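You operate a simulated robot arm through the tools that you are given. There is no shell and no other tool.

You are at the controls of a simulated robot arm. One attempt, no reset.

## Task
Shut the furnace down: stop it, close the air, switch off once the red lamp is out.
Fine: black knob on the gauge shut and black valve shut; caps stay on, the other knobs and the grey slide as they are.

Only the result counts: the job must be done as asked and must still hold three seconds after the hand-in. Knocking over, shifting, dropping, spilling or breaking anything else fails it. Lids that push on must go on centred and level and be pressed home; caps that screw on are set level and turned clockwise until they are tight.

## Robot
A 7-joint arm with a three-finger gripper, fixed in place. Base frame: the origin is at the foot of the arm, x ahead of it, y to its left, z up. Readings come in mm, rad, newtons and seconds.
Its first joint turns from -2.897 to 2.897 rad. Payload 2.69 kg.
Tool frame: the origin (TCP) lies between the finger pads and is the grasp point; the fingertips stand 30 mm ahead of it; z points along the fingers, y is the line along which they close. The gripper opens to 128 mm. The gripper's body begins 117 mm behind the TCP.
Orientation is that of the tool frame in the base frame, as a unit quaternion [x, y, z, w]. With the fingers straight down and closing along the base's y, the tool's x points along the base's -x, its y along +y and its z along -z.

## Interface
- The arm moves only by the tool play_rows. Its argument "steps" is a list of rows, each an object (a shift or turn left out is 0, a gripper value left out holds the last) with "travel": the shift along the tool's x, y, z in cm, a list of three; "delta_rot": the turn, a rotation vector about the tool's x, y, z in rad, a list of three; "jaw": the closure in counts, from 0 (fully open) to 255 (shut). In form: [{"travel": [x, y, z], "delta_rot": [rx, ry, rz], "jaw": jaw}, ...]. A call has 1 to 20 rows; each row is the pose to reach, as a shift and turn from the pose commanded when the call began, along the tool's axes at that moment. Each row takes 0.2 s and may step no farther than 50 mm and 0.15 rad from the row before; otherwise, or with a gripper value out of range, the whole call is refused. Where a pose cannot be reached the arm comes as near as it can. A force on the tool above 70 N (or 10 N above the force at the start of the call, whichever is more), or a blocked arm, ends the call early, and 0.2 s more pass. Each finger halts on what it meets, pressing with about 25 N; the grip force reading is that of the motor and also rises with nothing between the fingers. The clock runs only during rows and for 0.2 s after the last one: add rows that repeat a pose to give the fingers time. The reply holds the time, the measured pose of the TCP, the force on the tool along the base axes, the opening and the grip force, in the units named above and with some noise, with the torque about the TCP (base axes, N m) and any sound that the robot's microphone picked up.
- Cameras (640 x 400 px; columns grow to the right, rows downward): "scene" is fixed at [49.6, 498.8, 1562.6]; the picture's right is [-0.08, -1.00, 0.00], its down [-0.67, 0.06, -0.74] and it looks along [0.74, -0.06, -0.67] (base axes); focal length 344 px, centre (320, 200). "wrist" rides on the gripper at [58, 54, -131] in the tool frame; the picture's right is [-0.68, 0.74, 0.00], its down [-0.62, -0.57, -0.55] and it looks along [-0.40, -0.37, 0.84] (tool axes); focal length 234 px, centre (320, 200). There is no depth. A picture from a camera that has moved, and an enlarged one, comes with that camera's place and axes in the base frame and with its lens.
- camera(camera): a new picture of that camera. It takes no simulated time.
- move_column(by): slides the trunk up (or, below 0, down) by that many mm; the arm rides with it, the base frame stays. It gives what a move gives, with no picture.
- inspect(camera, box): a new picture of the part [left, top, right, bottom] of that camera's present view, enlarged. It takes no simulated time.
- finish_job(): hands the job in; it is judged then, once.

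Places have to be worked out from the pictures, the camera data and where the tool is seen. Open the gripper and draw the arm clear of the work before you hand the job in, unless the task says otherwise.

The tools are called by a JSON object that holds its "api" and its "payload". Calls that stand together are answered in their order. play_rows: Moves the arm, as the interface text tells. Its arguments: {"type":"object","properties":{"steps":{"type":"array"}},"required":["steps"]} The other tools are called the same way: move_column (by) slides the trunk up or down; camera (camera) takes a picture; inspect (camera, box) takes an enlarged picture of a part of a camera's view; finish_job () hands the job in.

At the start:

```text
time: 0.0
ee_pos: [636.9, 332.4, 1109.2]
tool_rot: [0.0, 1.0, 0.0, 0.0]
contact_force: [-0.1, -0.5, 0.3]
moment: [0.0, -0.03, 0.02]
gripper_width: 127.8
grip_force: 0.0
trunk travel left (down, up): [-150.0, 200.0]
```

scene: 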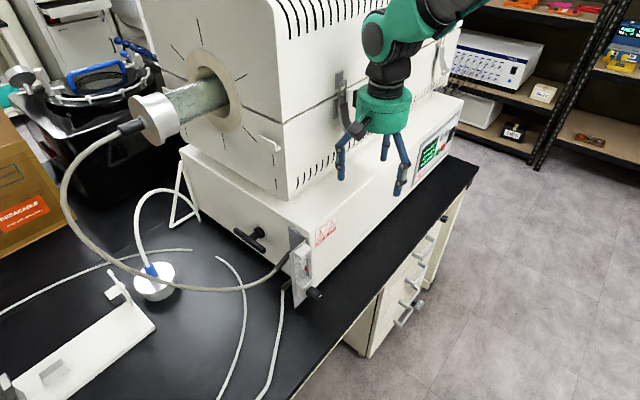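
wrist: 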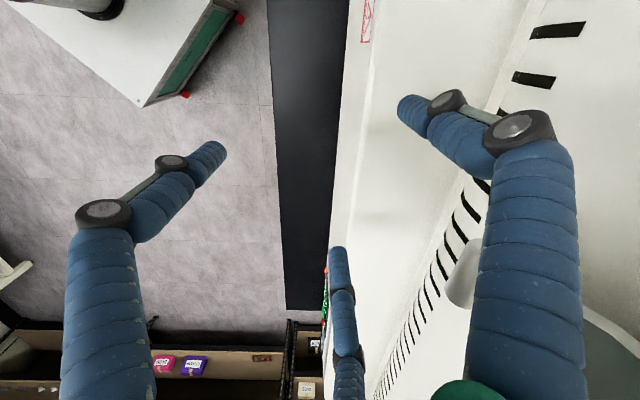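

I start by looking closely at the furnace front, gauge and control panel in the scene picture.

{"api": "inspect", "payload": {"camera": "scene", "box": [400, 90, 480, 200]}}

{"api": "inspect", "payload": {"camera": "scene", "box": [220, 210, 350, 310]}}

{"api": "inspect", "payload": {"camera": "scene", "box": [0, 200, 220, 400]}}

{"api": "inspect", "payload": {"camera": "scene", "box": [100, 20, 300, 200]}}

```text
3.64 times, centred on (440, 145) of scene
camera zoom: at [49.6, 498.8, 1562.6], right [-0.08, -1.0, 0.0], down [-0.67, 0.06, -0.74], along [0.74, -0.06, -0.67], focal length 1250 px, centre (-116, 400)
```

zoom: 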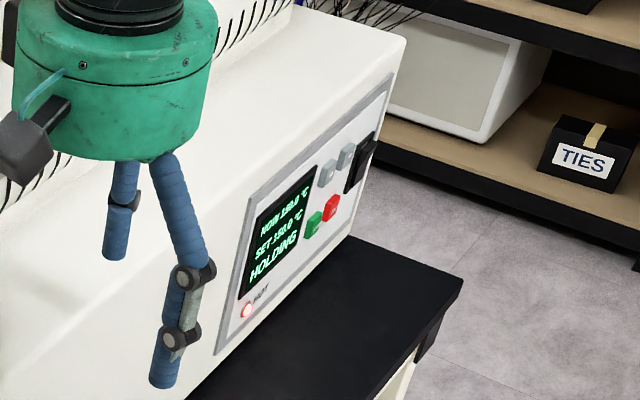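

```text
4.00 times, centred on (285, 260) of scene
camera zoom: at [49.6, 498.8, 1562.6], right [-0.08, -1.0, 0.0], down [-0.67, 0.06, -0.74], along [0.74, -0.06, -0.67], focal length 1374 px, centre (460, -40)
```

zoom: 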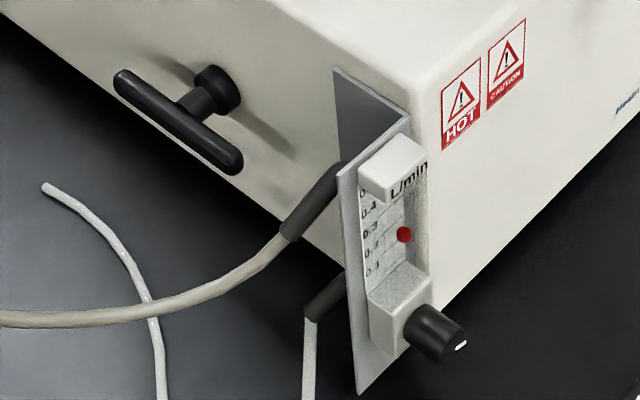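

```text
2.00 times, centred on (110, 300) of scene
camera zoom: at [49.6, 498.8, 1562.6], right [-0.08, -1.0, 0.0], down [-0.67, 0.06, -0.74], along [0.74, -0.06, -0.67], focal length 687 px, centre (740, 0)
```

zoom: 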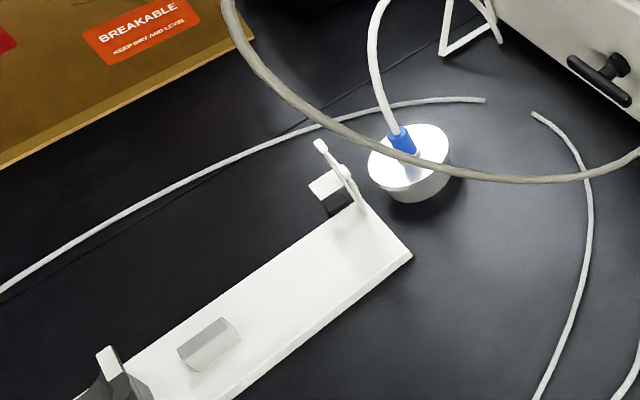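

```text
2.22 times, centred on (200, 110) of scene
camera zoom: at [49.6, 498.8, 1562.6], right [-0.08, -1.0, 0.0], down [-0.67, 0.06, -0.74], along [0.74, -0.06, -0.67], focal length 764 px, centre (587, 400)
```

zoom: 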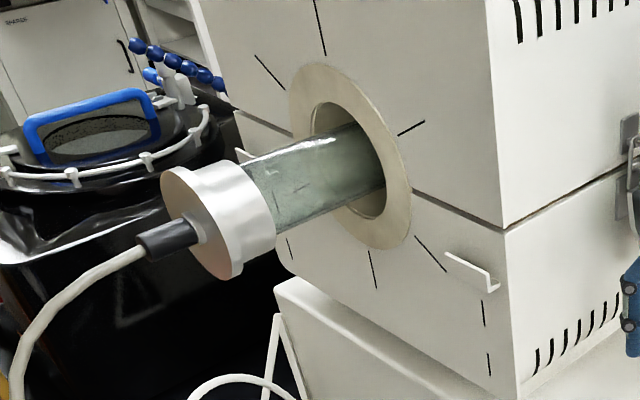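

The panel (lamp, red/green buttons, black rocker) is on the side facing −x−y; triangulating the lamp from both views gives about (911, 99, 868). I'll inspect more parts of the views for other valves, knobs and the grey slide before moving.

{"api": "inspect", "payload": {"camera": "wrist", "box": [280, 220, 400, 360]}}

{"api": "inspect", "payload": {"camera": "scene", "box": [0, 0, 160, 120]}}

{"api": "inspect", "payload": {"camera": "scene", "box": [290, 60, 410, 140]}}

{"api": "inspect", "payload": {"camera": "scene", "box": [340, 200, 480, 360]}}

{"api": "inspect", "payload": {"camera": "scene", "box": [410, 100, 470, 170]}}

```text
2.86 times, centred on (340, 290) of wrist
camera zoom: at [578.5, 385.2, 1240.8], right [0.68, 0.74, 0.0], down [0.62, -0.57, 0.55], along [0.4, -0.37, -0.84], focal length 669 px, centre (263, -57)
```

zoom: 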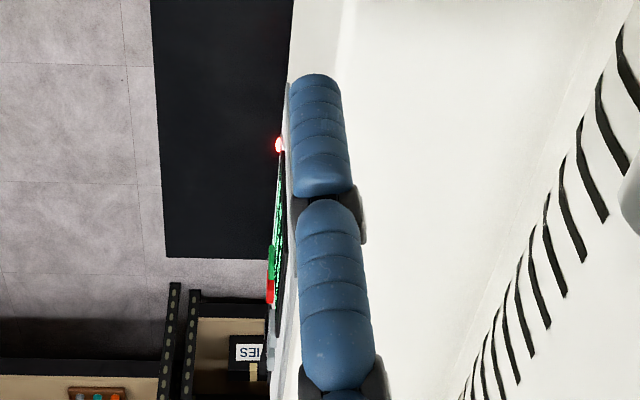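

```text
3.33 times, centred on (80, 60) of scene
camera zoom: at [49.6, 498.8, 1562.6], right [-0.08, -1.0, 0.0], down [-0.67, 0.06, -0.74], along [0.74, -0.06, -0.67], focal length 1145 px, centre (1120, 667)
```

zoom: 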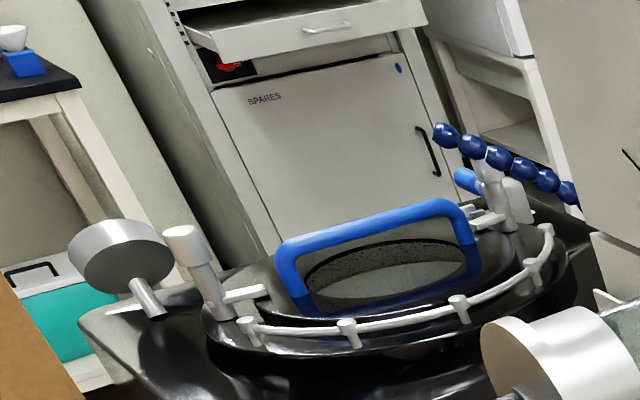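

```text
5.00 times, centred on (350, 100) of scene
camera zoom: at [49.6, 498.8, 1562.6], right [-0.08, -1.0, 0.0], down [-0.67, 0.06, -0.74], along [0.74, -0.06, -0.67], focal length 1718 px, centre (170, 700)
```

zoom: 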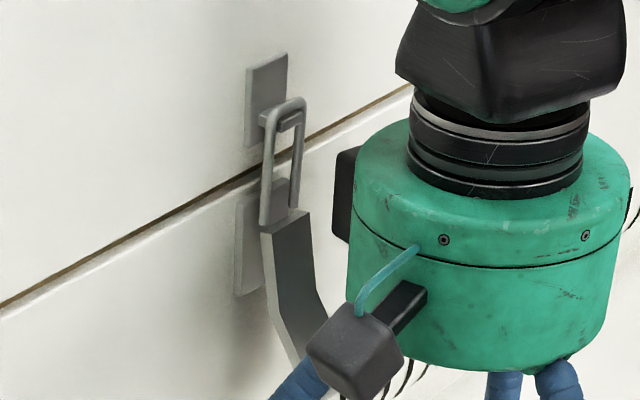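

```text
2.50 times, centred on (410, 280) of scene
camera zoom: at [49.6, 498.8, 1562.6], right [-0.08, -1.0, 0.0], down [-0.67, 0.06, -0.74], along [0.74, -0.06, -0.67], focal length 859 px, centre (95, 0)
```

zoom: 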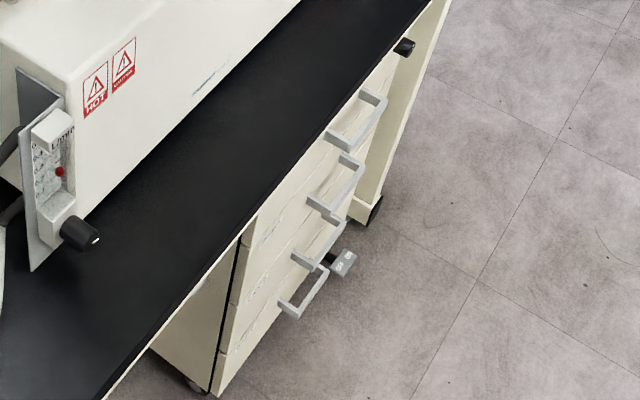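

```text
5.71 times, centred on (440, 135) of scene
camera zoom: at [49.6, 498.8, 1562.6], right [-0.08, -1.0, 0.0], down [-0.67, 0.06, -0.74], along [0.74, -0.06, -0.67], focal length 1964 px, centre (-366, 571)
```

zoom: 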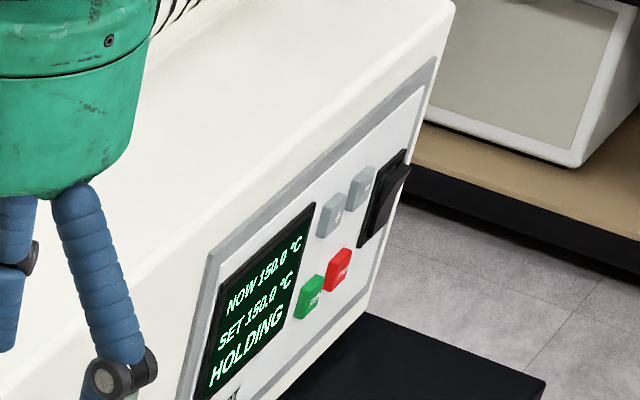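

There is also a black knob below the bench edge and some tag-like object near the drawers; I'll zoom on those and on the hoses.

{"api": "inspect", "payload": {"camera": "scene", "box": [425, 205, 465, 235]}}

{"api": "inspect", "payload": {"camera": "scene", "box": [385, 270, 445, 330]}}

{"api": "inspect", "payload": {"camera": "scene", "box": [200, 260, 340, 400]}}

{"api": "inspect", "payload": {"camera": "scene", "box": [0, 330, 100, 400]}}

{"api": "inspect", "payload": {"camera": "scene", "box": [430, 0, 640, 160]}}

{"api": "inspect", "payload": {"camera": "wrist", "box": [0, 0, 260, 160]}}

```text
13.33 times, centred on (445, 220) of scene
camera zoom: at [49.6, 498.8, 1562.6], right [-0.08, -1.0, 0.0], down [-0.67, 0.06, -0.74], along [0.74, -0.06, -0.67], focal length 4582 px, centre (-1347, -67)
```

zoom: 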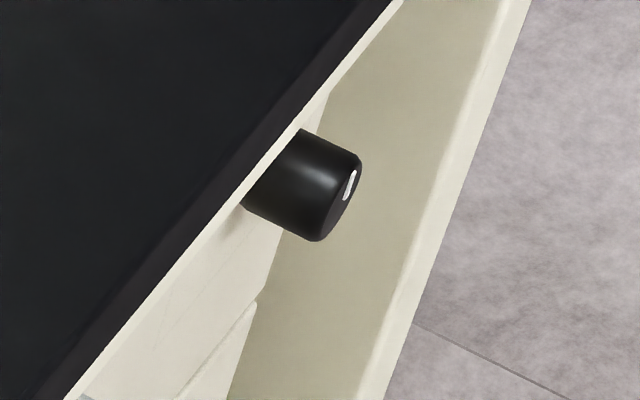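

```text
6.67 times, centred on (415, 300) of scene
camera zoom: at [49.6, 498.8, 1562.6], right [-0.08, -1.0, 0.0], down [-0.67, 0.06, -0.74], along [0.74, -0.06, -0.67], focal length 2291 px, centre (-313, -467)
```

zoom: 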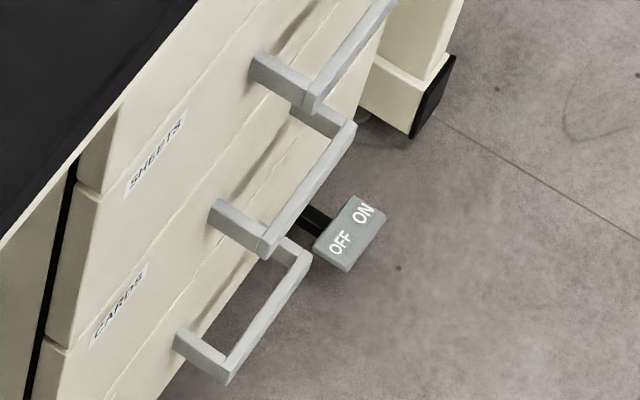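

```text
2.86 times, centred on (270, 330) of scene
camera zoom: at [49.6, 498.8, 1562.6], right [-0.08, -1.0, 0.0], down [-0.67, 0.06, -0.74], along [0.74, -0.06, -0.67], focal length 982 px, centre (463, -171)
```

zoom: 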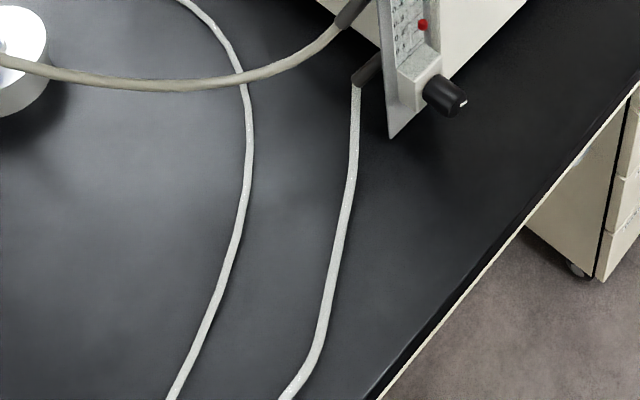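

```text
5.71 times, centred on (50, 365) of scene
camera zoom: at [49.6, 498.8, 1562.6], right [-0.08, -1.0, 0.0], down [-0.67, 0.06, -0.74], along [0.74, -0.06, -0.67], focal length 1964 px, centre (1863, -743)
```

zoom: 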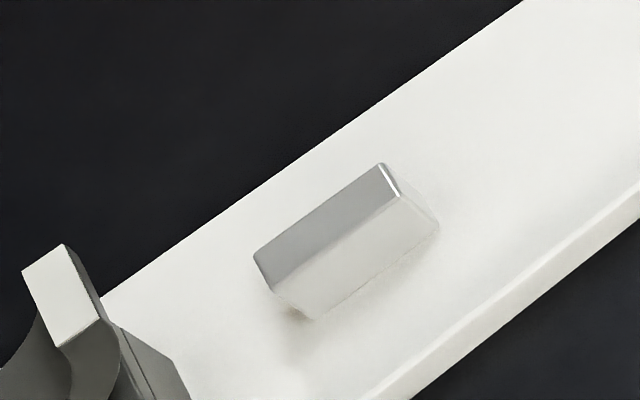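

```text
2.50 times, centred on (535, 80) of scene
camera zoom: at [49.6, 498.8, 1562.6], right [-0.08, -1.0, 0.0], down [-0.67, 0.06, -0.74], along [0.74, -0.06, -0.67], focal length 859 px, centre (-218, 500)
```

zoom: 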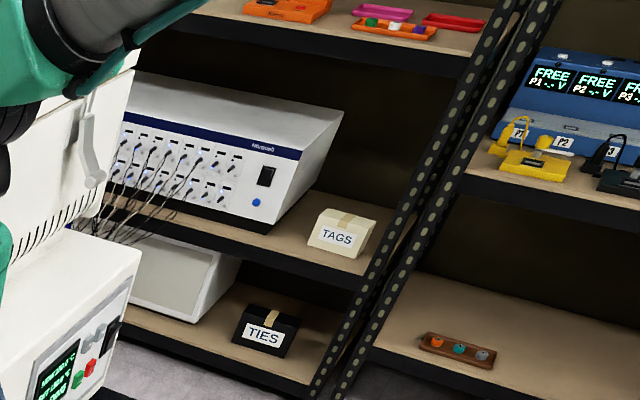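

```text
2.46 times, centred on (130, 80) of wrist
camera zoom: at [578.5, 385.2, 1240.8], right [0.68, 0.74, 0.0], down [0.62, -0.57, 0.55], along [0.4, -0.37, -0.84], focal length 576 px, centre (788, 495)
```

zoom: 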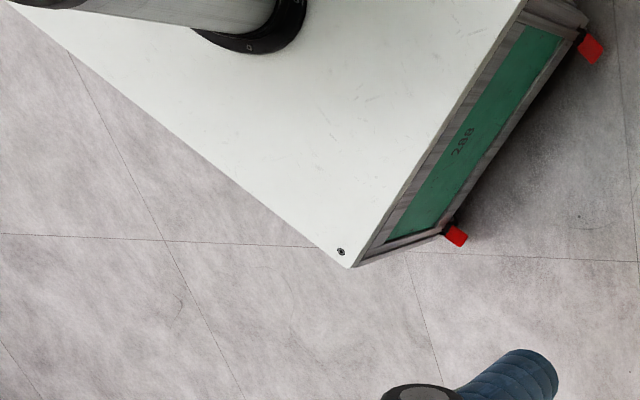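

The grey ON/OFF slide and another black knob are under the bench edge (leave alone); the gauge knob is near (500, 477, ~850) and the T‑handle valve near (650, 625, ~900). I'll back the arm away from the furnace and turn the wrist camera to look along the bench and its hoses.

{"api": "play_rows", "payload": {"steps": [{"travel": [4.5, 0, -0.5], "delta_rot": [0, 0, -0.14]}, {"travel": [9, 0, -1], "delta_rot": [0, 0, -0.28]}, {"travel": [13.5, 0, -1.5], "delta_rot": [0, 0, -0.42]}, {"travel": [18, 0, -2], "delta_rot": [0, 0, -0.56]}, {"travel": [22.5, 0, -2.5], "delta_rot": [0, 0, -0.7]}, {"travel": [25, 0, -3], "delta_rot": [0, 0, -0.84]}, {"travel": [25, 0, -3], "delta_rot": [0, 0, -0.98]}, {"travel": [25, 0, -3], "delta_rot": [0, 0, -1.12]}, {"travel": [25, 0, -3], "delta_rot": [0, 0, -1.26]}, {"travel": [25, 0, -3], "delta_rot": [0, 0, -1.4]}, {"travel": [25, 0, -3], "delta_rot": [0, 0, -1.54]}]}}

{"api": "camera", "payload": {"camera": "wrist"}}

{"api": "camera", "payload": {"camera": "scene"}}

```text
time: 2.4
ee_pos: [386.3, 331.7, 1139.2]
tool_rot: [-0.698, 0.717, -0.001, 0.001]
contact_force: [-0.4, -0.3, -0.3]
moment: [0.03, 0.02, 0.01]
gripper_width: 127.9
grip_force: 0.1
trunk travel left (down, up): [-150.0, 200.0]
```

```text
taken
camera wrist: at [331.6, 274.8, 1270.6], right [-0.72, 0.7, 0.0], down [0.58, 0.6, 0.55], along [0.38, 0.39, -0.84], focal length 234 px, centre (320, 200)
```

wrist: 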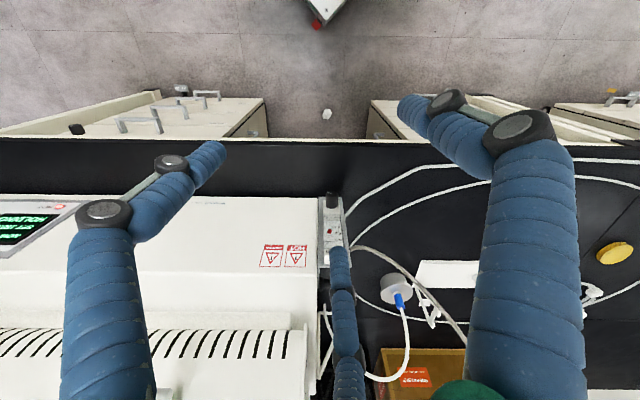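

```text
taken
```

scene: 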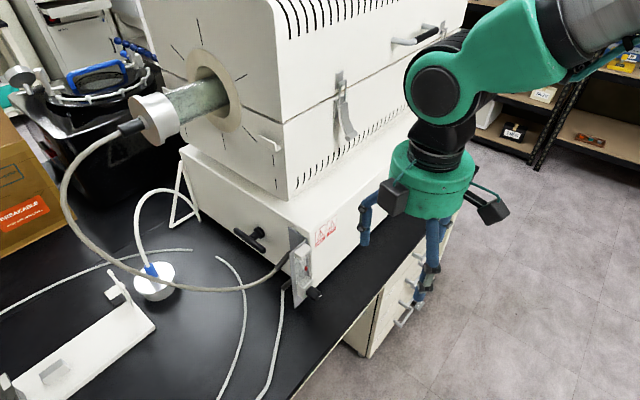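

The view is now nicely aligned with the furnace; both white hoses run off to the right, so I zoom there.

{"api": "inspect", "payload": {"camera": "wrist", "box": [540, 60, 640, 220]}}

{"api": "inspect", "payload": {"camera": "wrist", "box": [540, 200, 640, 330]}}

{"api": "inspect", "payload": {"camera": "wrist", "box": [290, 160, 470, 290]}}

{"api": "inspect", "payload": {"camera": "wrist", "box": [0, 70, 240, 230]}}

```text
2.50 times, centred on (590, 140) of wrist
camera zoom: at [331.6, 274.8, 1270.6], right [-0.72, 0.7, 0.0], down [0.58, 0.6, 0.55], along [0.38, 0.39, -0.84], focal length 585 px, centre (-355, 350)
```

zoom: 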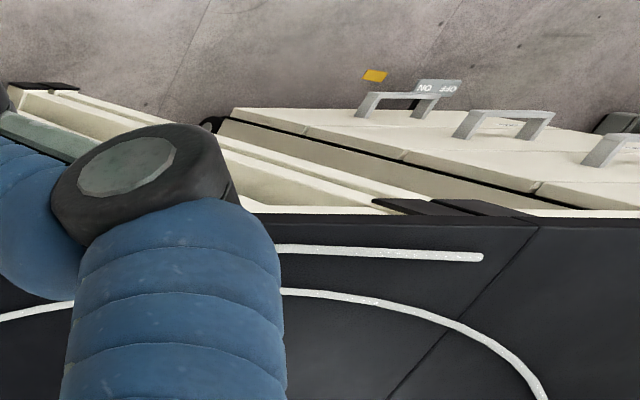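

```text
3.08 times, centred on (590, 265) of wrist
camera zoom: at [331.6, 274.8, 1270.6], right [-0.72, 0.7, 0.0], down [0.58, 0.6, 0.55], along [0.38, 0.39, -0.84], focal length 720 px, centre (-511, 0)
```

zoom: 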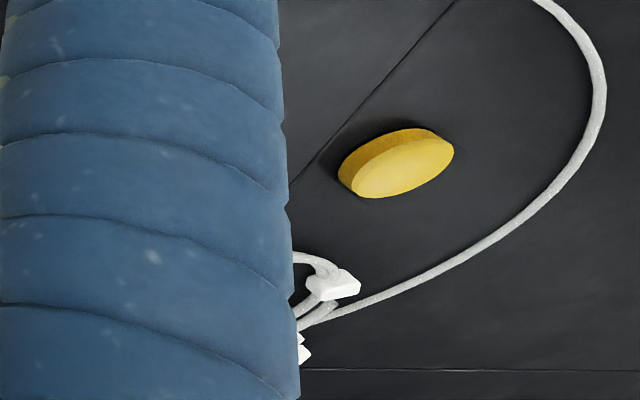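

```text
3.08 times, centred on (380, 225) of wrist
camera zoom: at [331.6, 274.8, 1270.6], right [-0.72, 0.7, 0.0], down [0.58, 0.6, 0.55], along [0.38, 0.39, -0.84], focal length 720 px, centre (135, 123)
```

zoom: 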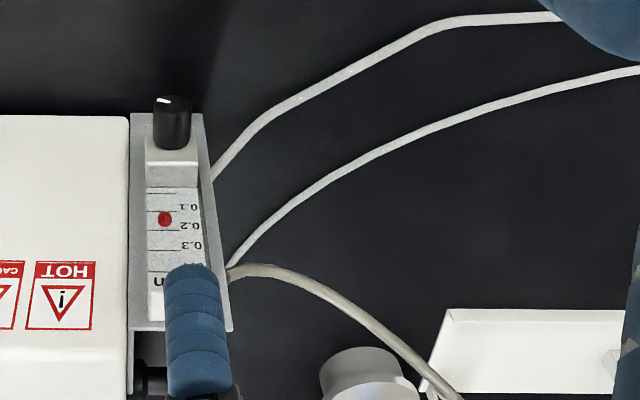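

```text
2.50 times, centred on (120, 150) of wrist
camera zoom: at [331.6, 274.8, 1270.6], right [-0.72, 0.7, 0.0], down [0.58, 0.6, 0.55], along [0.38, 0.39, -0.84], focal length 585 px, centre (820, 325)
```

zoom: 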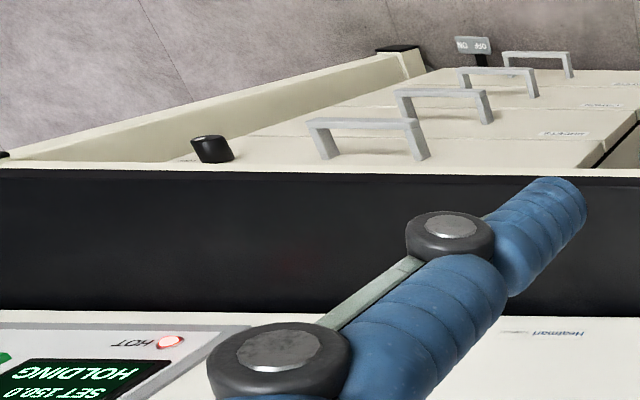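

The gauge face is vertical, with its knob pointing out toward (−0.7, −0.7) at about (485, 467, 870); the bench top is near z≈770. I'll swing the arm to the free space in front of the panel and roll the wrist so the camera will sit above the tool once it points horizontally.

{"api": "play_rows", "payload": {"steps": [{"travel": [2.1, -0.7, 0], "delta_rot": [0, 0, 0.145]}, {"travel": [4.2, -1.4, 0], "delta_rot": [0, 0, 0.29]}, {"travel": [6.3, -2.1, 0], "delta_rot": [0, 0, 0.435]}, {"travel": [8.4, -2.8, 0], "delta_rot": [0, 0, 0.58]}, {"travel": [10.5, -3.5, 0], "delta_rot": [0, 0, 0.725]}, {"travel": [12.6, -4.2, 0], "delta_rot": [0, 0, 0.87]}, {"travel": [14.7, -4.9, 0], "delta_rot": [0, 0, 1.015]}, {"travel": [16.8, -5.6, 0], "delta_rot": [0, 0, 1.16]}, {"travel": [18.9, -6.3, 0], "delta_rot": [0, 0, 1.305]}, {"travel": [21.0, -7.0, 0], "delta_rot": [0, 0, 1.45]}, {"travel": [23.1, -7.7, 0], "delta_rot": [0, 0, 1.595]}, {"travel": [25.2, -8.4, 0], "delta_rot": [0, 0, 1.74]}, {"travel": [27.3, -9.1, 0], "delta_rot": [0, 0, 1.885]}, {"travel": [29.4, -9.8, 0], "delta_rot": [0, 0, 2.03]}, {"travel": [31.5, -10.5, 0], "delta_rot": [0, 0, 2.175]}, {"travel": [33.2, -11.4, 0], "delta_rot": [0, 0, 2.32]}]}}

```text
time: 5.8
ee_pos: [490.4, -4.3, 1138.3]
tool_rot: [0.381, 0.925, 0.0, 0.001]
contact_force: [0.0, -0.1, 0.1]
moment: [0.0, 0.0, 0.02]
gripper_width: 128.1
grip_force: 0.1
trunk travel left (down, up): [-150.0, 200.0]
```

Now I pitch the tool up to horizontal facing the panel, moving to about (700, 0, 960).

{"api": "play_rows", "payload": {"steps": [{"travel": [-1.35, 1.35, 1.3], "delta_rot": [-0.143, 0, 0]}, {"travel": [-2.7, 2.7, 2.6], "delta_rot": [-0.286, 0, 0]}, {"travel": [-4.05, 4.05, 3.9], "delta_rot": [-0.429, 0, 0]}, {"travel": [-5.4, 5.4, 5.2], "delta_rot": [-0.572, 0, 0]}, {"travel": [-6.75, 6.75, 6.5], "delta_rot": [-0.715, 0, 0]}, {"travel": [-8.1, 8.1, 7.8], "delta_rot": [-0.858, 0, 0]}, {"travel": [-9.45, 9.45, 9.1], "delta_rot": [-1.001, 0, 0]}, {"travel": [-10.8, 10.8, 10.4], "delta_rot": [-1.144, 0, 0]}, {"travel": [-12.15, 12.15, 11.7], "delta_rot": [-1.287, 0, 0]}, {"travel": [-13.5, 13.5, 13.0], "delta_rot": [-1.43, 0, 0]}, {"travel": [-14.9, 14.8, 14.3], "delta_rot": [-1.571, 0, 0]}, {"travel": [-14.9, 14.8, 15], "delta_rot": [-1.571, 0, 0]}]}}

{"api": "camera", "payload": {"camera": "wrist"}}

{"api": "camera", "payload": {"camera": "scene"}}

```text
time: 8.4
ee_pos: [699.1, -4.5, 987.9]
tool_rot: [0.268, 0.653, 0.655, 0.269]
contact_force: [1.5, -0.8, -0.3]
moment: [0.04, -0.07, 0.04]
gripper_width: 127.9
grip_force: 0.0
trunk travel left (down, up): [-150.0, 200.0]
```

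```text
taken
camera wrist: at [567.5, -55.9, 1042.9], right [0.48, -0.48, 0.74], down [0.05, -0.82, -0.57], along [0.88, 0.31, -0.37], focal length 234 px, centre (320, 200)
```

wrist: 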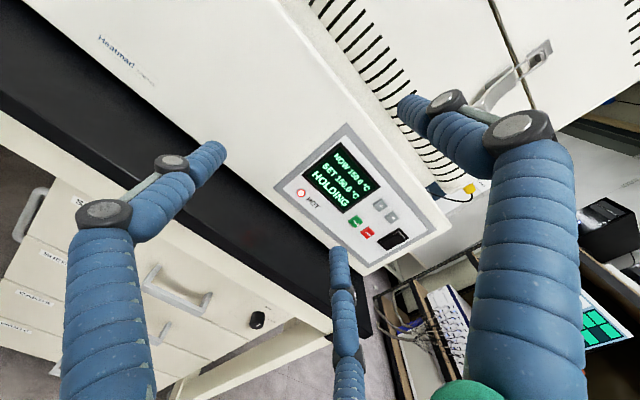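

```text
taken
```

scene: 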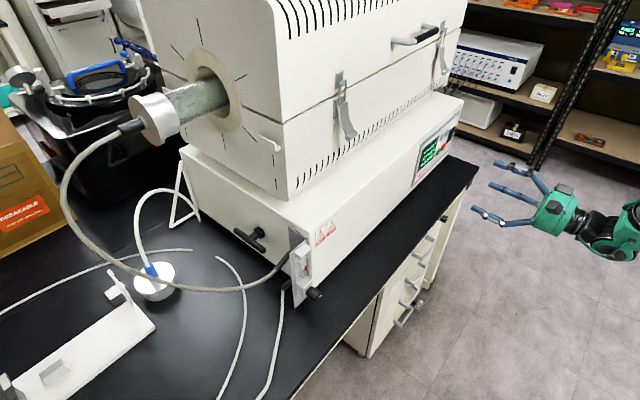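

The panel is in view. I zoom in on it to read controls and to triangulate them.

{"api": "inspect", "payload": {"camera": "wrist", "box": [260, 110, 460, 280]}}

{"api": "inspect", "payload": {"camera": "scene", "box": [405, 100, 470, 190]}}

{"api": "inspect", "payload": {"camera": "scene", "box": [455, 130, 640, 270]}}

```text
2.35 times, centred on (360, 195) of wrist
camera zoom: at [567.5, -55.9, 1042.9], right [0.48, -0.48, 0.74], down [0.05, -0.82, -0.57], along [0.88, 0.31, -0.37], focal length 551 px, centre (226, 212)
```

zoom: 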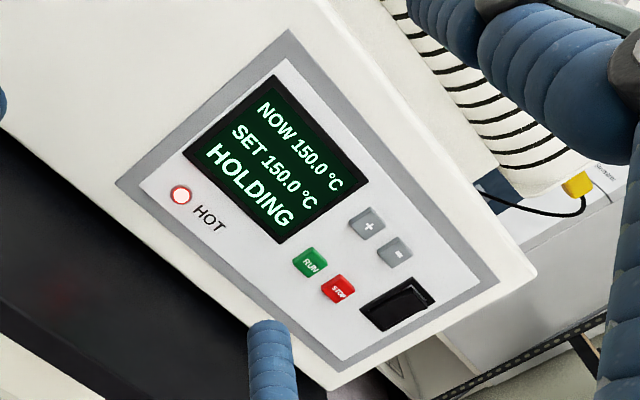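

```text
4.44 times, centred on (438, 145) of scene
camera zoom: at [49.6, 498.8, 1562.6], right [-0.08, -1.0, 0.0], down [-0.67, 0.06, -0.74], along [0.74, -0.06, -0.67], focal length 1527 px, centre (-202, 444)
```

zoom: 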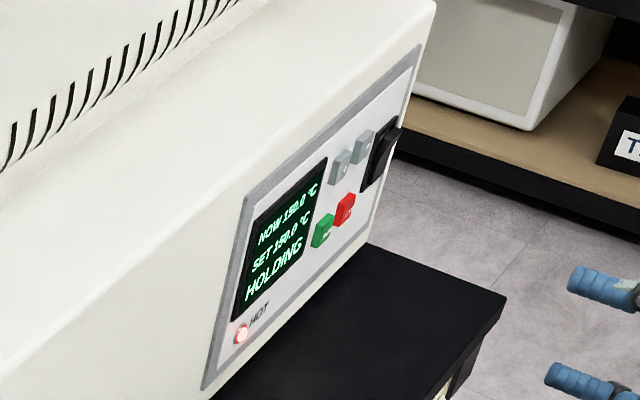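

```text
2.86 times, centred on (548, 200) of scene
camera zoom: at [49.6, 498.8, 1562.6], right [-0.08, -1.0, 0.0], down [-0.67, 0.06, -0.74], along [0.74, -0.06, -0.67], focal length 982 px, centre (-330, 200)
```

zoom: 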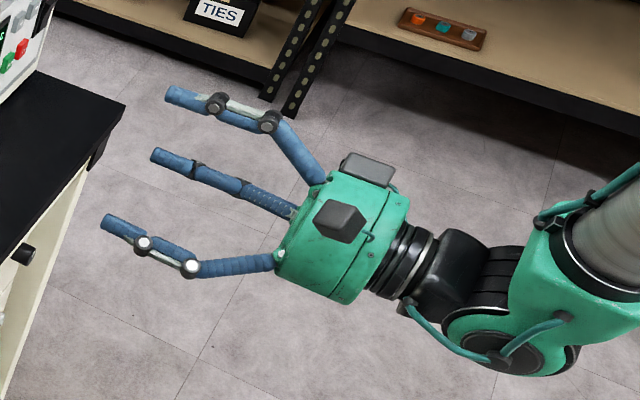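

The display reads HOLDING at 150 °C, with RUN (green), STOP (red), +/−, HOT lamp and a black rocker. I close the gripper in free space to see where the closed fingertips are.

{"api": "play_rows", "payload": {"steps": [{"jaw": 255}, {"jaw": 255}, {"jaw": 255}, {"jaw": 255}]}}

{"api": "camera", "payload": {"camera": "wrist"}}

{"api": "inspect", "payload": {"camera": "scene", "box": [455, 130, 640, 270]}}

```text
time: 9.4
ee_pos: [699.9, -2.8, 988.7]
tool_rot: [0.269, 0.654, 0.654, 0.269]
contact_force: [-0.2, 0.0, 0.0]
moment: [-0.01, 0.04, 0.02]
gripper_width: 2.4
grip_force: 24.7
trunk travel left (down, up): [-150.0, 200.0]
```

```text
taken
camera wrist: at [566.8, -55.7, 1043.6], right [0.48, -0.48, 0.74], down [0.05, -0.82, -0.57], along [0.88, 0.31, -0.37], focal length 234 px, centre (320, 200)
```

wrist: 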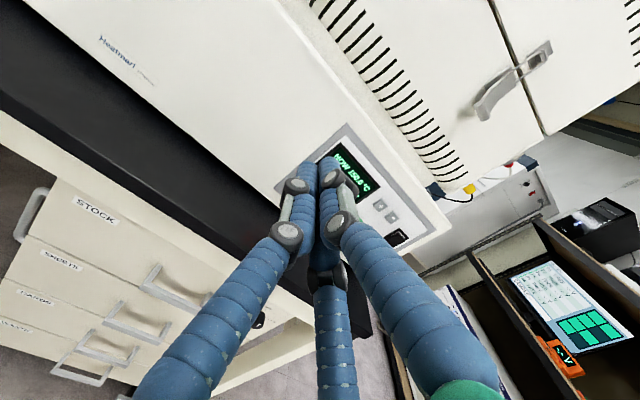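

```text
2.86 times, centred on (548, 200) of scene
camera zoom: at [49.6, 498.8, 1562.6], right [-0.08, -1.0, 0.0], down [-0.67, 0.06, -0.74], along [0.74, -0.06, -0.67], focal length 982 px, centre (-330, 200)
```

zoom: 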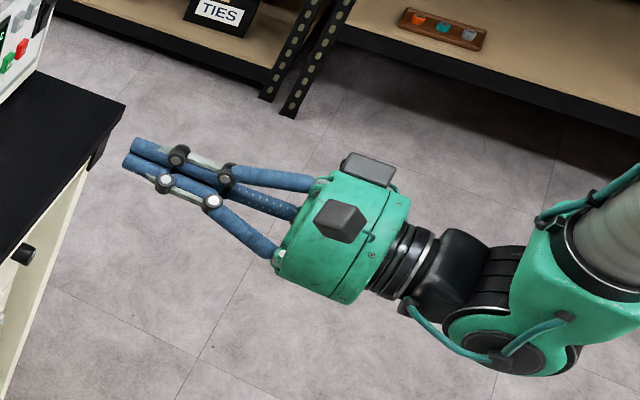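

Closed, the fingertips converge on the tool axis. I judge STOP at about (1021, −8, 901), lamp (912, 102, 871), rocker (1055, −42, 925), panel normal about (−0.71, −0.71). I move to a stand-off about 80 mm in front of STOP.

{"api": "play_rows", "payload": {"steps": [{"travel": [-2.9, -1.1, 1.4], "jaw": 255}, {"travel": [-5.8, -2.2, 2.8]}, {"travel": [-8.7, -3.2, 4.2]}, {"travel": [-11.6, -4.3, 5.6]}, {"travel": [-14.5, -5.4, 7.0]}, {"travel": [-17.4, -6.5, 8.4]}, {"travel": [-20.3, -7.5, 9.8]}, {"travel": [-23.2, -8.6, 11.1]}, {"travel": [-23.2, -8.6, 11.1]}]}}

{"api": "camera", "payload": {"camera": "wrist"}}

{"api": "camera", "payload": {"camera": "scene"}}

```text
time: 11.4
ee_pos: [943.4, -87.9, 900.7]
tool_rot: [0.269, 0.654, 0.654, 0.269]
contact_force: [-0.5, -0.4, 0.8]
moment: [0.04, -0.07, -0.01]
gripper_width: 2.2
grip_force: 24.9
trunk travel left (down, up): [-150.0, 200.0]
```

```text
taken
camera wrist: at [810.2, -139.3, 955.6], right [0.48, -0.48, 0.74], down [0.05, -0.82, -0.57], along [0.88, 0.31, -0.37], focal length 234 px, centre (320, 200)
```

wrist: 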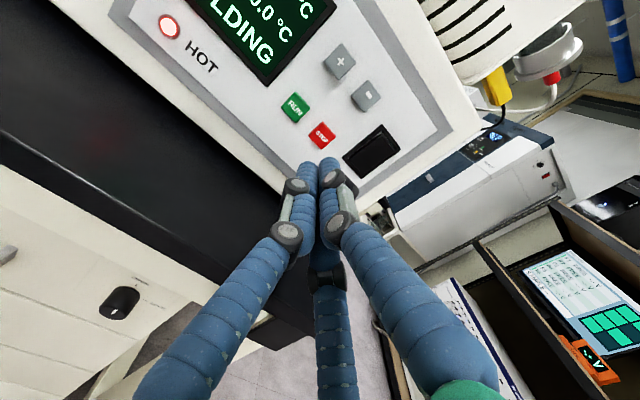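

```text
taken
```

scene: 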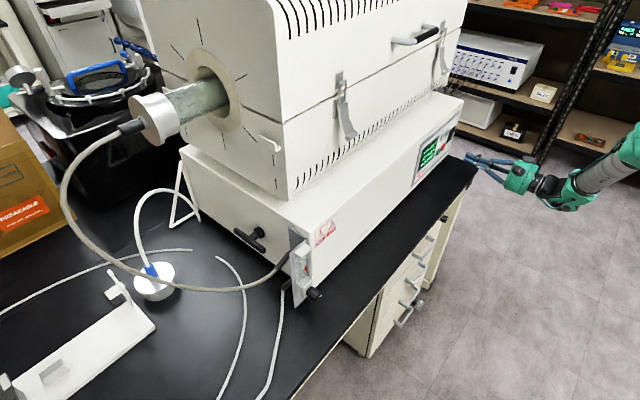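

The arm reached the stand-off and STOP appears nearly straight ahead of the fingertips. I zoom in to refine and to see the rocker's state.

{"api": "inspect", "payload": {"camera": "wrist", "box": [250, 60, 430, 200]}}

{"api": "inspect", "payload": {"camera": "scene", "box": [425, 110, 525, 200]}}

```text
2.86 times, centred on (340, 130) of wrist
camera zoom: at [810.2, -139.3, 955.6], right [0.48, -0.48, 0.74], down [0.05, -0.82, -0.57], along [0.88, 0.31, -0.37], focal length 669 px, centre (263, 400)
```

zoom: 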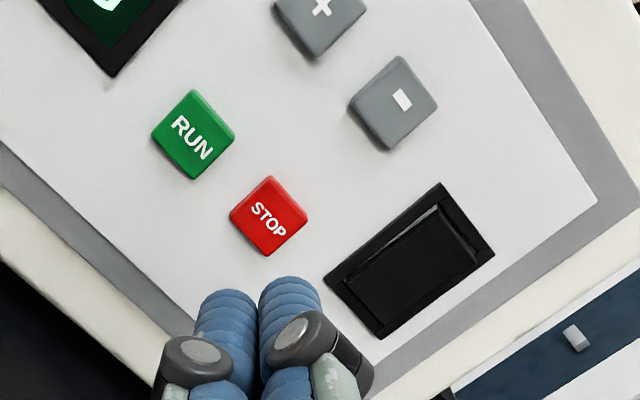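

```text
4.44 times, centred on (475, 155) of scene
camera zoom: at [49.6, 498.8, 1562.6], right [-0.08, -1.0, 0.0], down [-0.67, 0.06, -0.74], along [0.74, -0.06, -0.67], focal length 1527 px, centre (-369, 400)
```

zoom: 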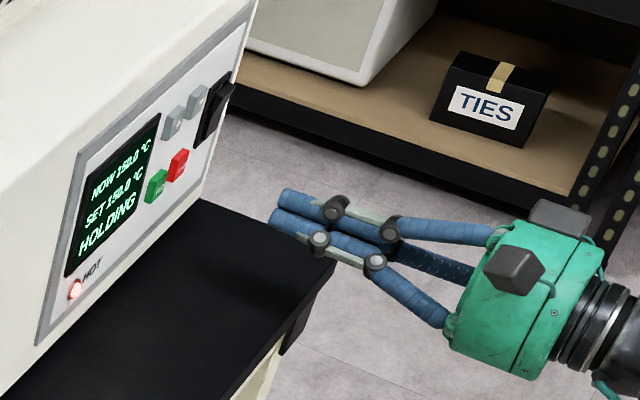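

STOP is ~0.7 mm in x and 3.6 mm in y off the tool axis, tip ≈80 mm away; RUN is 38 mm to the left, the rocker 50 mm right. I advance toward STOP, stopping short of contact.

{"api": "play_rows", "payload": {"steps": [{"travel": [0.07, 0.36, 2.0]}, {"travel": [0.07, 0.36, 4.0]}, {"travel": [0.07, 0.36, 5.5]}, {"travel": [0.07, 0.36, 6.3]}, {"travel": [0.07, 0.36, 6.3]}]}}

{"api": "inspect", "payload": {"camera": "wrist", "box": [230, 60, 430, 230]}}

{"api": "inspect", "payload": {"camera": "scene", "box": [415, 110, 495, 190]}}

```text
time: 12.6
ee_pos: [986.3, -42.6, 905.7]
tool_rot: [0.269, 0.654, 0.654, 0.268]
contact_force: [0.4, -0.4, -0.1]
moment: [0.02, 0.01, 0.01]
gripper_width: 2.1
grip_force: 25.7
trunk travel left (down, up): [-150.0, 200.0]
```

```text
2.35 times, centred on (330, 145) of wrist
camera zoom: at [853.7, -94.2, 960.5], right [0.48, -0.48, 0.74], down [0.05, -0.82, -0.57], along [0.88, 0.31, -0.37], focal length 551 px, centre (296, 329)
```

zoom: 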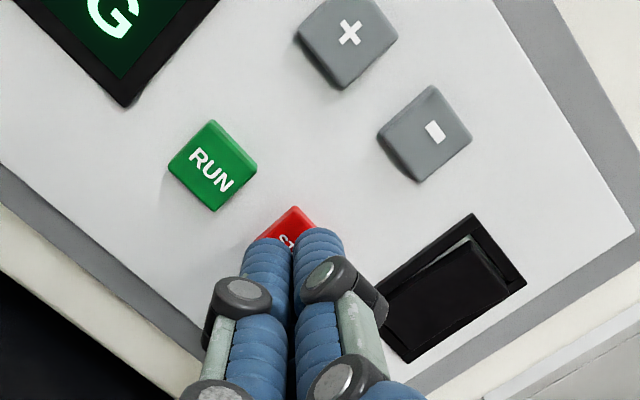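

```text
5.00 times, centred on (455, 150) of scene
camera zoom: at [49.6, 498.8, 1562.6], right [-0.08, -1.0, 0.0], down [-0.67, 0.06, -0.74], along [0.74, -0.06, -0.67], focal length 1718 px, centre (-355, 450)
```

zoom: 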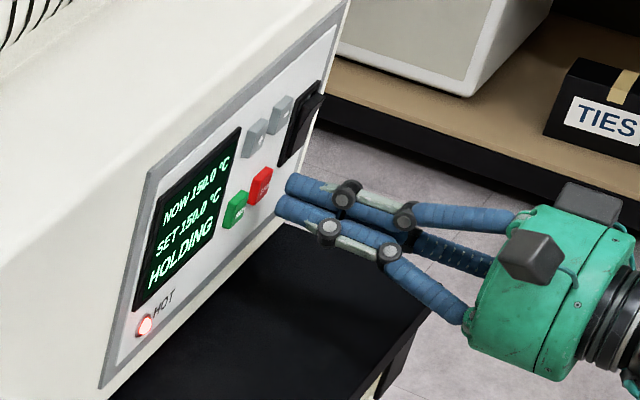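

Fingertips are lined up with STOP with roughly 10–15 mm left. I continue in small steps and watch the force and any click.

{"api": "play_rows", "payload": {"steps": [{"travel": [0, 0, 0.3]}, {"travel": [0, 0, 0.6]}, {"travel": [0, 0, 0.9]}, {"travel": [0, 0, 1.1]}, {"travel": [0, 0, 1.1]}]}}

{"api": "inspect", "payload": {"camera": "scene", "box": [415, 110, 495, 190]}}

```text
time: 13.8
ee_pos: [995.0, -34.1, 905.5]
tool_rot: [0.269, 0.654, 0.654, 0.269]
contact_force: [0.1, 1.1, -0.4]
moment: [0.02, 0.01, 0.0]
gripper_width: 2.0
grip_force: 25.1
trunk travel left (down, up): [-150.0, 200.0]
```

```text
5.00 times, centred on (455, 150) of scene
camera zoom: at [49.6, 498.8, 1562.6], right [-0.08, -1.0, 0.0], down [-0.67, 0.06, -0.74], along [0.74, -0.06, -0.67], focal length 1718 px, centre (-355, 450)
```

zoom: 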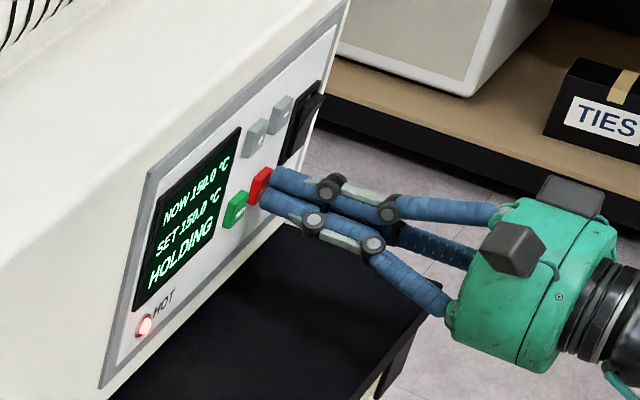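

The tip looks about to touch the button. I push on in 1.5–2 mm steps.

{"api": "play_rows", "payload": {"steps": [{"travel": [0, 0, 0.15]}, {"travel": [0, 0, 0.3]}, {"travel": [0, 0, 0.45]}, {"travel": [0, 0, 0.6]}, {"travel": [0, 0, 0.6]}]}}

{"api": "inspect", "payload": {"camera": "scene", "box": [415, 110, 495, 190]}}

```text
time: 15.0
ee_pos: [998.6, -31.8, 905.9]
tool_rot: [0.269, 0.654, 0.654, 0.269]
contact_force: [-1.6, -1.5, 0.0]
moment: [0.0, 0.0, -0.02]
gripper_width: 5.9
grip_force: 31.3
trunk travel left (down, up): [-150.0, 200.0]
heard: click
```

```text
5.00 times, centred on (455, 150) of scene
camera zoom: at [49.6, 498.8, 1562.6], right [-0.08, -1.0, 0.0], down [-0.67, 0.06, -0.74], along [0.74, -0.06, -0.67], focal length 1718 px, centre (-355, 450)
```

zoom: 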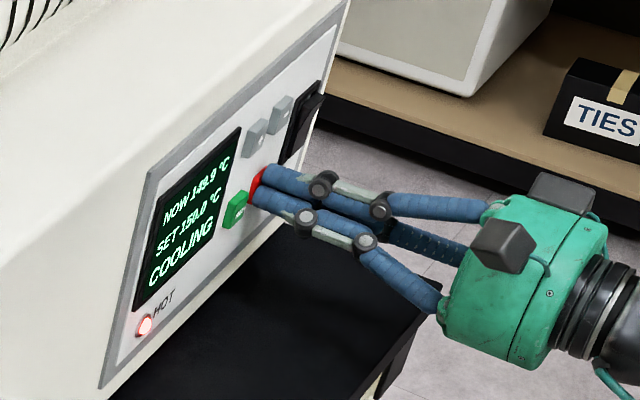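

STOP clicked and the display now shows COOLING. I back off along the tool axis and take a closer look at the rocker from here.

{"api": "play_rows", "payload": {"steps": [{"travel": [0, 0, -1.0]}, {"travel": [0, 0, -3.0]}, {"travel": [0, 0, -6.0]}, {"travel": [-2.0, 1.0, -9.0]}, {"travel": [-5.0, 2.0, -12.0]}, {"travel": [-5.0, 2.0, -12.0]}]}}

{"api": "inspect", "payload": {"camera": "wrist", "box": [230, 40, 430, 200]}}

{"api": "inspect", "payload": {"camera": "scene", "box": [425, 110, 475, 160]}}

```text
time: 16.4
ee_pos: [949.4, -151.4, 926.8]
tool_rot: [0.269, 0.655, 0.653, 0.269]
contact_force: [-0.1, 0.3, -0.8]
moment: [-0.02, -0.02, 0.01]
gripper_width: 2.3
grip_force: 31.3
trunk travel left (down, up): [-150.0, 200.0]
```

```text
2.50 times, centred on (330, 120) of wrist
camera zoom: at [816.4, -203.4, 981.1], right [0.48, -0.48, 0.74], down [0.05, -0.82, -0.57], along [0.88, 0.31, -0.37], focal length 585 px, centre (295, 400)
```

zoom: 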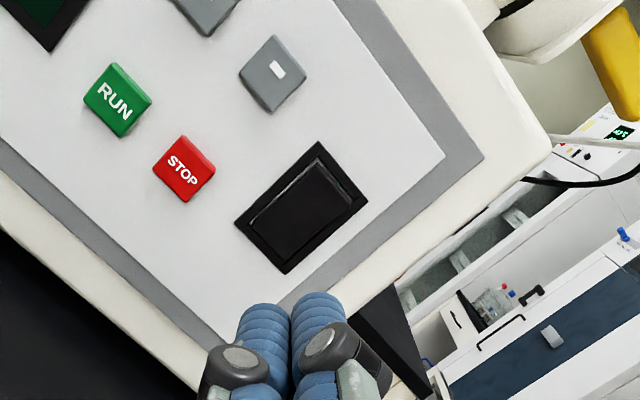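

```text
8.00 times, centred on (450, 135) of scene
camera zoom: at [49.6, 498.8, 1562.6], right [-0.08, -1.0, 0.0], down [-0.67, 0.06, -0.74], along [0.74, -0.06, -0.67], focal length 2749 px, centre (-720, 720)
```

zoom: 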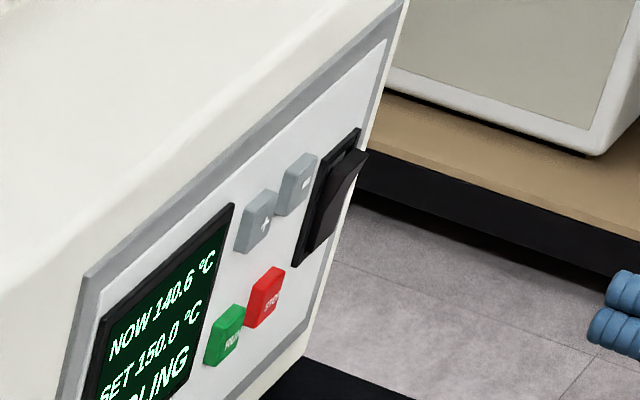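

The temperature is falling quickly (140 °C already) and the rocker's upper end stands proud, so that end gets pressed at the end. Now I travel left along the furnace to the gauge, keeping ~130 mm clear of the face.

{"api": "play_rows", "payload": {"steps": [{"travel": [4.5, -0.3, -0.5]}, {"travel": [9.0, -0.6, -1.0]}, {"travel": [13.5, -0.9, -1.5]}, {"travel": [18.0, -1.2, -2.0]}, {"travel": [22.5, -1.5, -2.0]}, {"travel": [27.0, -1.8, -2.0]}, {"travel": [31.5, -2.1, -2.0]}, {"travel": [36.0, -2.4, -2.0]}, {"travel": [40.5, -2.7, -2.0]}, {"travel": [45.0, -3.0, -2.0]}, {"travel": [49.5, -3.0, -2.0]}]}}

{"api": "camera", "payload": {"camera": "wrist"}}

{"api": "camera", "payload": {"camera": "scene"}}

```text
time: 18.8
ee_pos: [584.4, 181.8, 897.2]
tool_rot: [0.269, 0.654, 0.654, 0.269]
contact_force: [0.3, -0.2, 0.2]
moment: [0.0, 0.01, 0.02]
gripper_width: 2.1
grip_force: 31.6
trunk travel left (down, up): [-150.0, 200.0]
```

```text
taken
camera wrist: at [451.0, 130.9, 951.5], right [0.48, -0.48, 0.74], down [0.05, -0.82, -0.57], along [0.88, 0.31, -0.37], focal length 234 px, centre (320, 200)
```

wrist: 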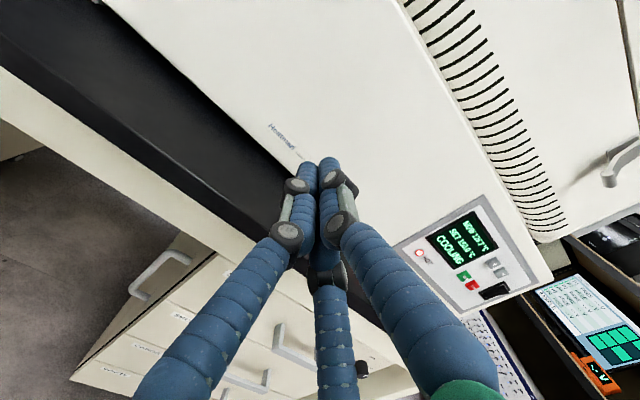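

```text
taken
```

scene: 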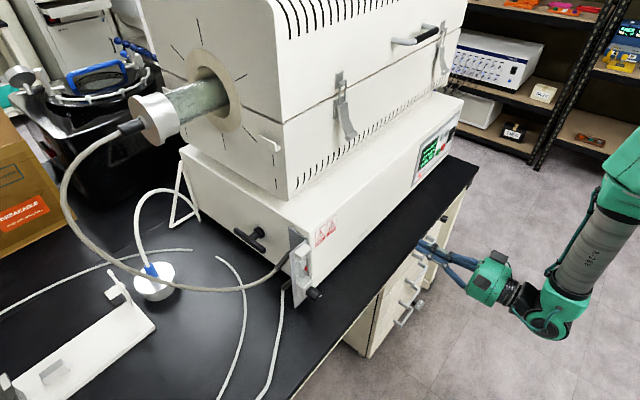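

Continuing left to stand in front of the gauge knob.

{"api": "play_rows", "payload": {"steps": [{"travel": [4.5, 0, -0.3]}, {"travel": [9.0, 0, -0.6]}, {"travel": [13.5, -0.3, -1.0]}, {"travel": [18.0, -0.6, -1.5]}, {"travel": [22.5, -1.0, -2.0]}, {"travel": [25.5, -1.0, -2.0]}, {"travel": [25.5, -1.0, -2.0]}]}}

{"api": "camera", "payload": {"camera": "wrist"}}

{"api": "camera", "payload": {"camera": "scene"}}

```text
time: 20.4
ee_pos: [412.9, 315.8, 887.1]
tool_rot: [0.266, 0.655, 0.655, 0.265]
contact_force: [0.1, -0.4, -0.3]
moment: [0.02, -0.04, -0.02]
gripper_width: 2.3
grip_force: 31.7
out of reach, approached as far as the arm can: row 5, 6, 7
trunk travel left (down, up): [-150.0, 200.0]
```

```text
taken
camera wrist: at [280.0, 262.1, 941.6], right [0.49, -0.47, 0.74], down [0.06, -0.82, -0.57], along [0.87, 0.32, -0.37], focal length 234 px, centre (320, 200)
```

wrist: 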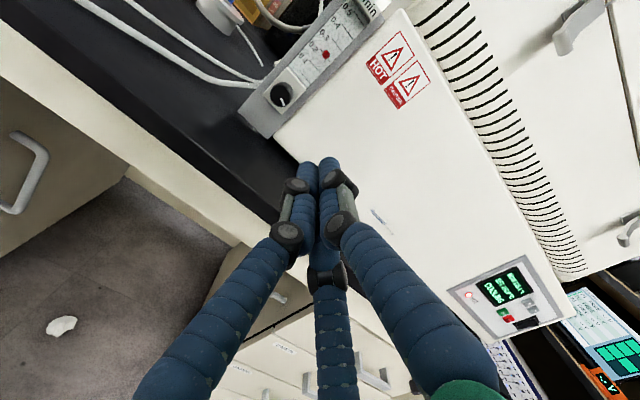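

```text
taken
```

scene: 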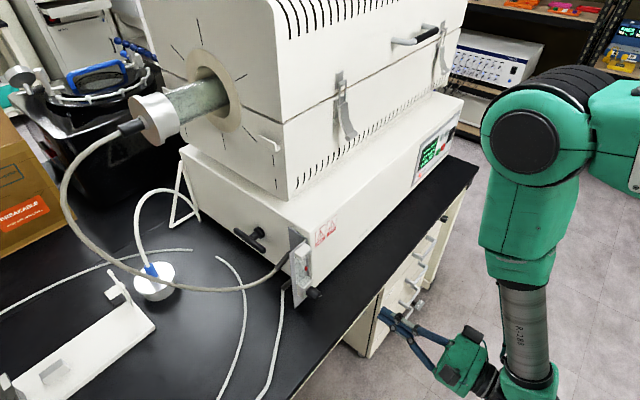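

In this fully horizontal attitude the arm runs out of reach just short of the gauge, so I'll use a pitched-down attitude there. First I zoom in on the gauge to get its geometry and reading.

{"api": "inspect", "payload": {"camera": "wrist", "box": [220, 0, 420, 160]}}

{"api": "inspect", "payload": {"camera": "scene", "box": [230, 215, 340, 310]}}

{"api": "inspect", "payload": {"camera": "scene", "box": [410, 120, 470, 190]}}

```text
2.50 times, centred on (320, 80) of wrist
camera zoom: at [280.0, 262.1, 941.6], right [0.49, -0.47, 0.74], down [0.06, -0.82, -0.57], along [0.87, 0.32, -0.37], focal length 585 px, centre (320, 500)
```

zoom: 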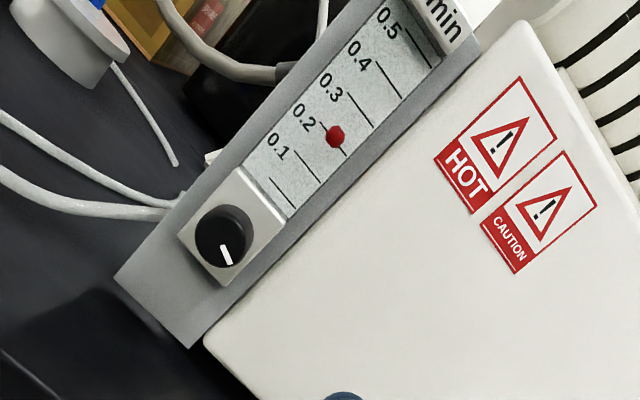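

```text
4.21 times, centred on (285, 262) of scene
camera zoom: at [49.6, 498.8, 1562.6], right [-0.08, -1.0, 0.0], down [-0.67, 0.06, -0.74], along [0.74, -0.06, -0.67], focal length 1447 px, centre (467, -63)
```

zoom: 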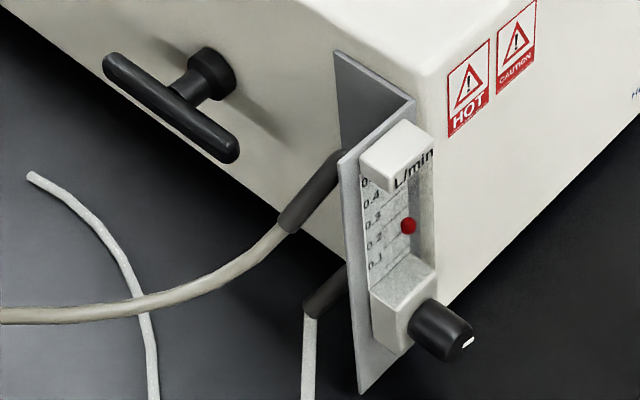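

```text
5.71 times, centred on (440, 155) of scene
camera zoom: at [49.6, 498.8, 1562.6], right [-0.08, -1.0, 0.0], down [-0.67, 0.06, -0.74], along [0.74, -0.06, -0.67], focal length 1964 px, centre (-366, 457)
```

zoom: 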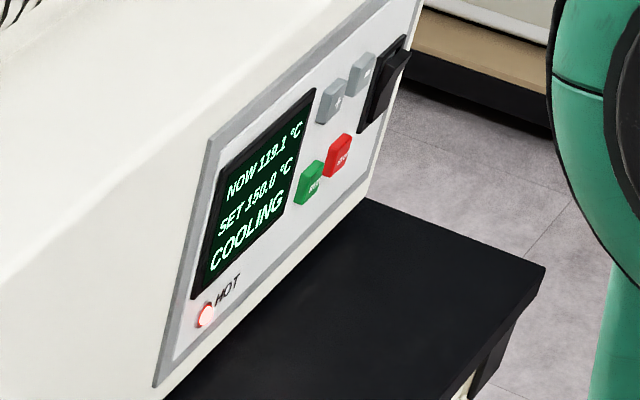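

Knob front centre triangulates to about (481, 467, 878), diameter ≈26 mm, float at ≈0.2 L/min, white mark at about 4 o'clock. I raise the hand, pitch it down ~35° and roll it so the fingers close horizontally across the knob.

{"api": "play_rows", "payload": {"steps": [{"travel": [0, 3.5, -0.5], "delta_rot": [0.12, 0, 0], "jaw": 255}, {"travel": [0, 7.0, -1.0], "delta_rot": [0.24, 0, 0]}, {"travel": [0, 10.5, -1.5], "delta_rot": [0.36, 0, 0]}, {"travel": [0, 14.0, -2.0], "delta_rot": [0.48, 0, 0]}, {"travel": [0, 16.0, -2.0], "delta_rot": [0.6, 0, 0]}, {"travel": [0, 16.0, -2.0], "delta_rot": [0.6, 0, 0]}]}}

```text
time: 22.0
ee_pos: [288.7, 228.3, 839.1]
tool_rot: [0.39, 0.888, 0.237, 0.05]
contact_force: [0.6, 0.4, -0.4]
moment: [-0.06, 0.09, 0.05]
gripper_width: 2.3
grip_force: 31.7
out of reach, approached as far as the arm can: row 2, 3, 4
trunk travel left (down, up): [-150.0, 200.0]
stopped in row 6: the arm was blocked; the commanded pose is now the measured one
```

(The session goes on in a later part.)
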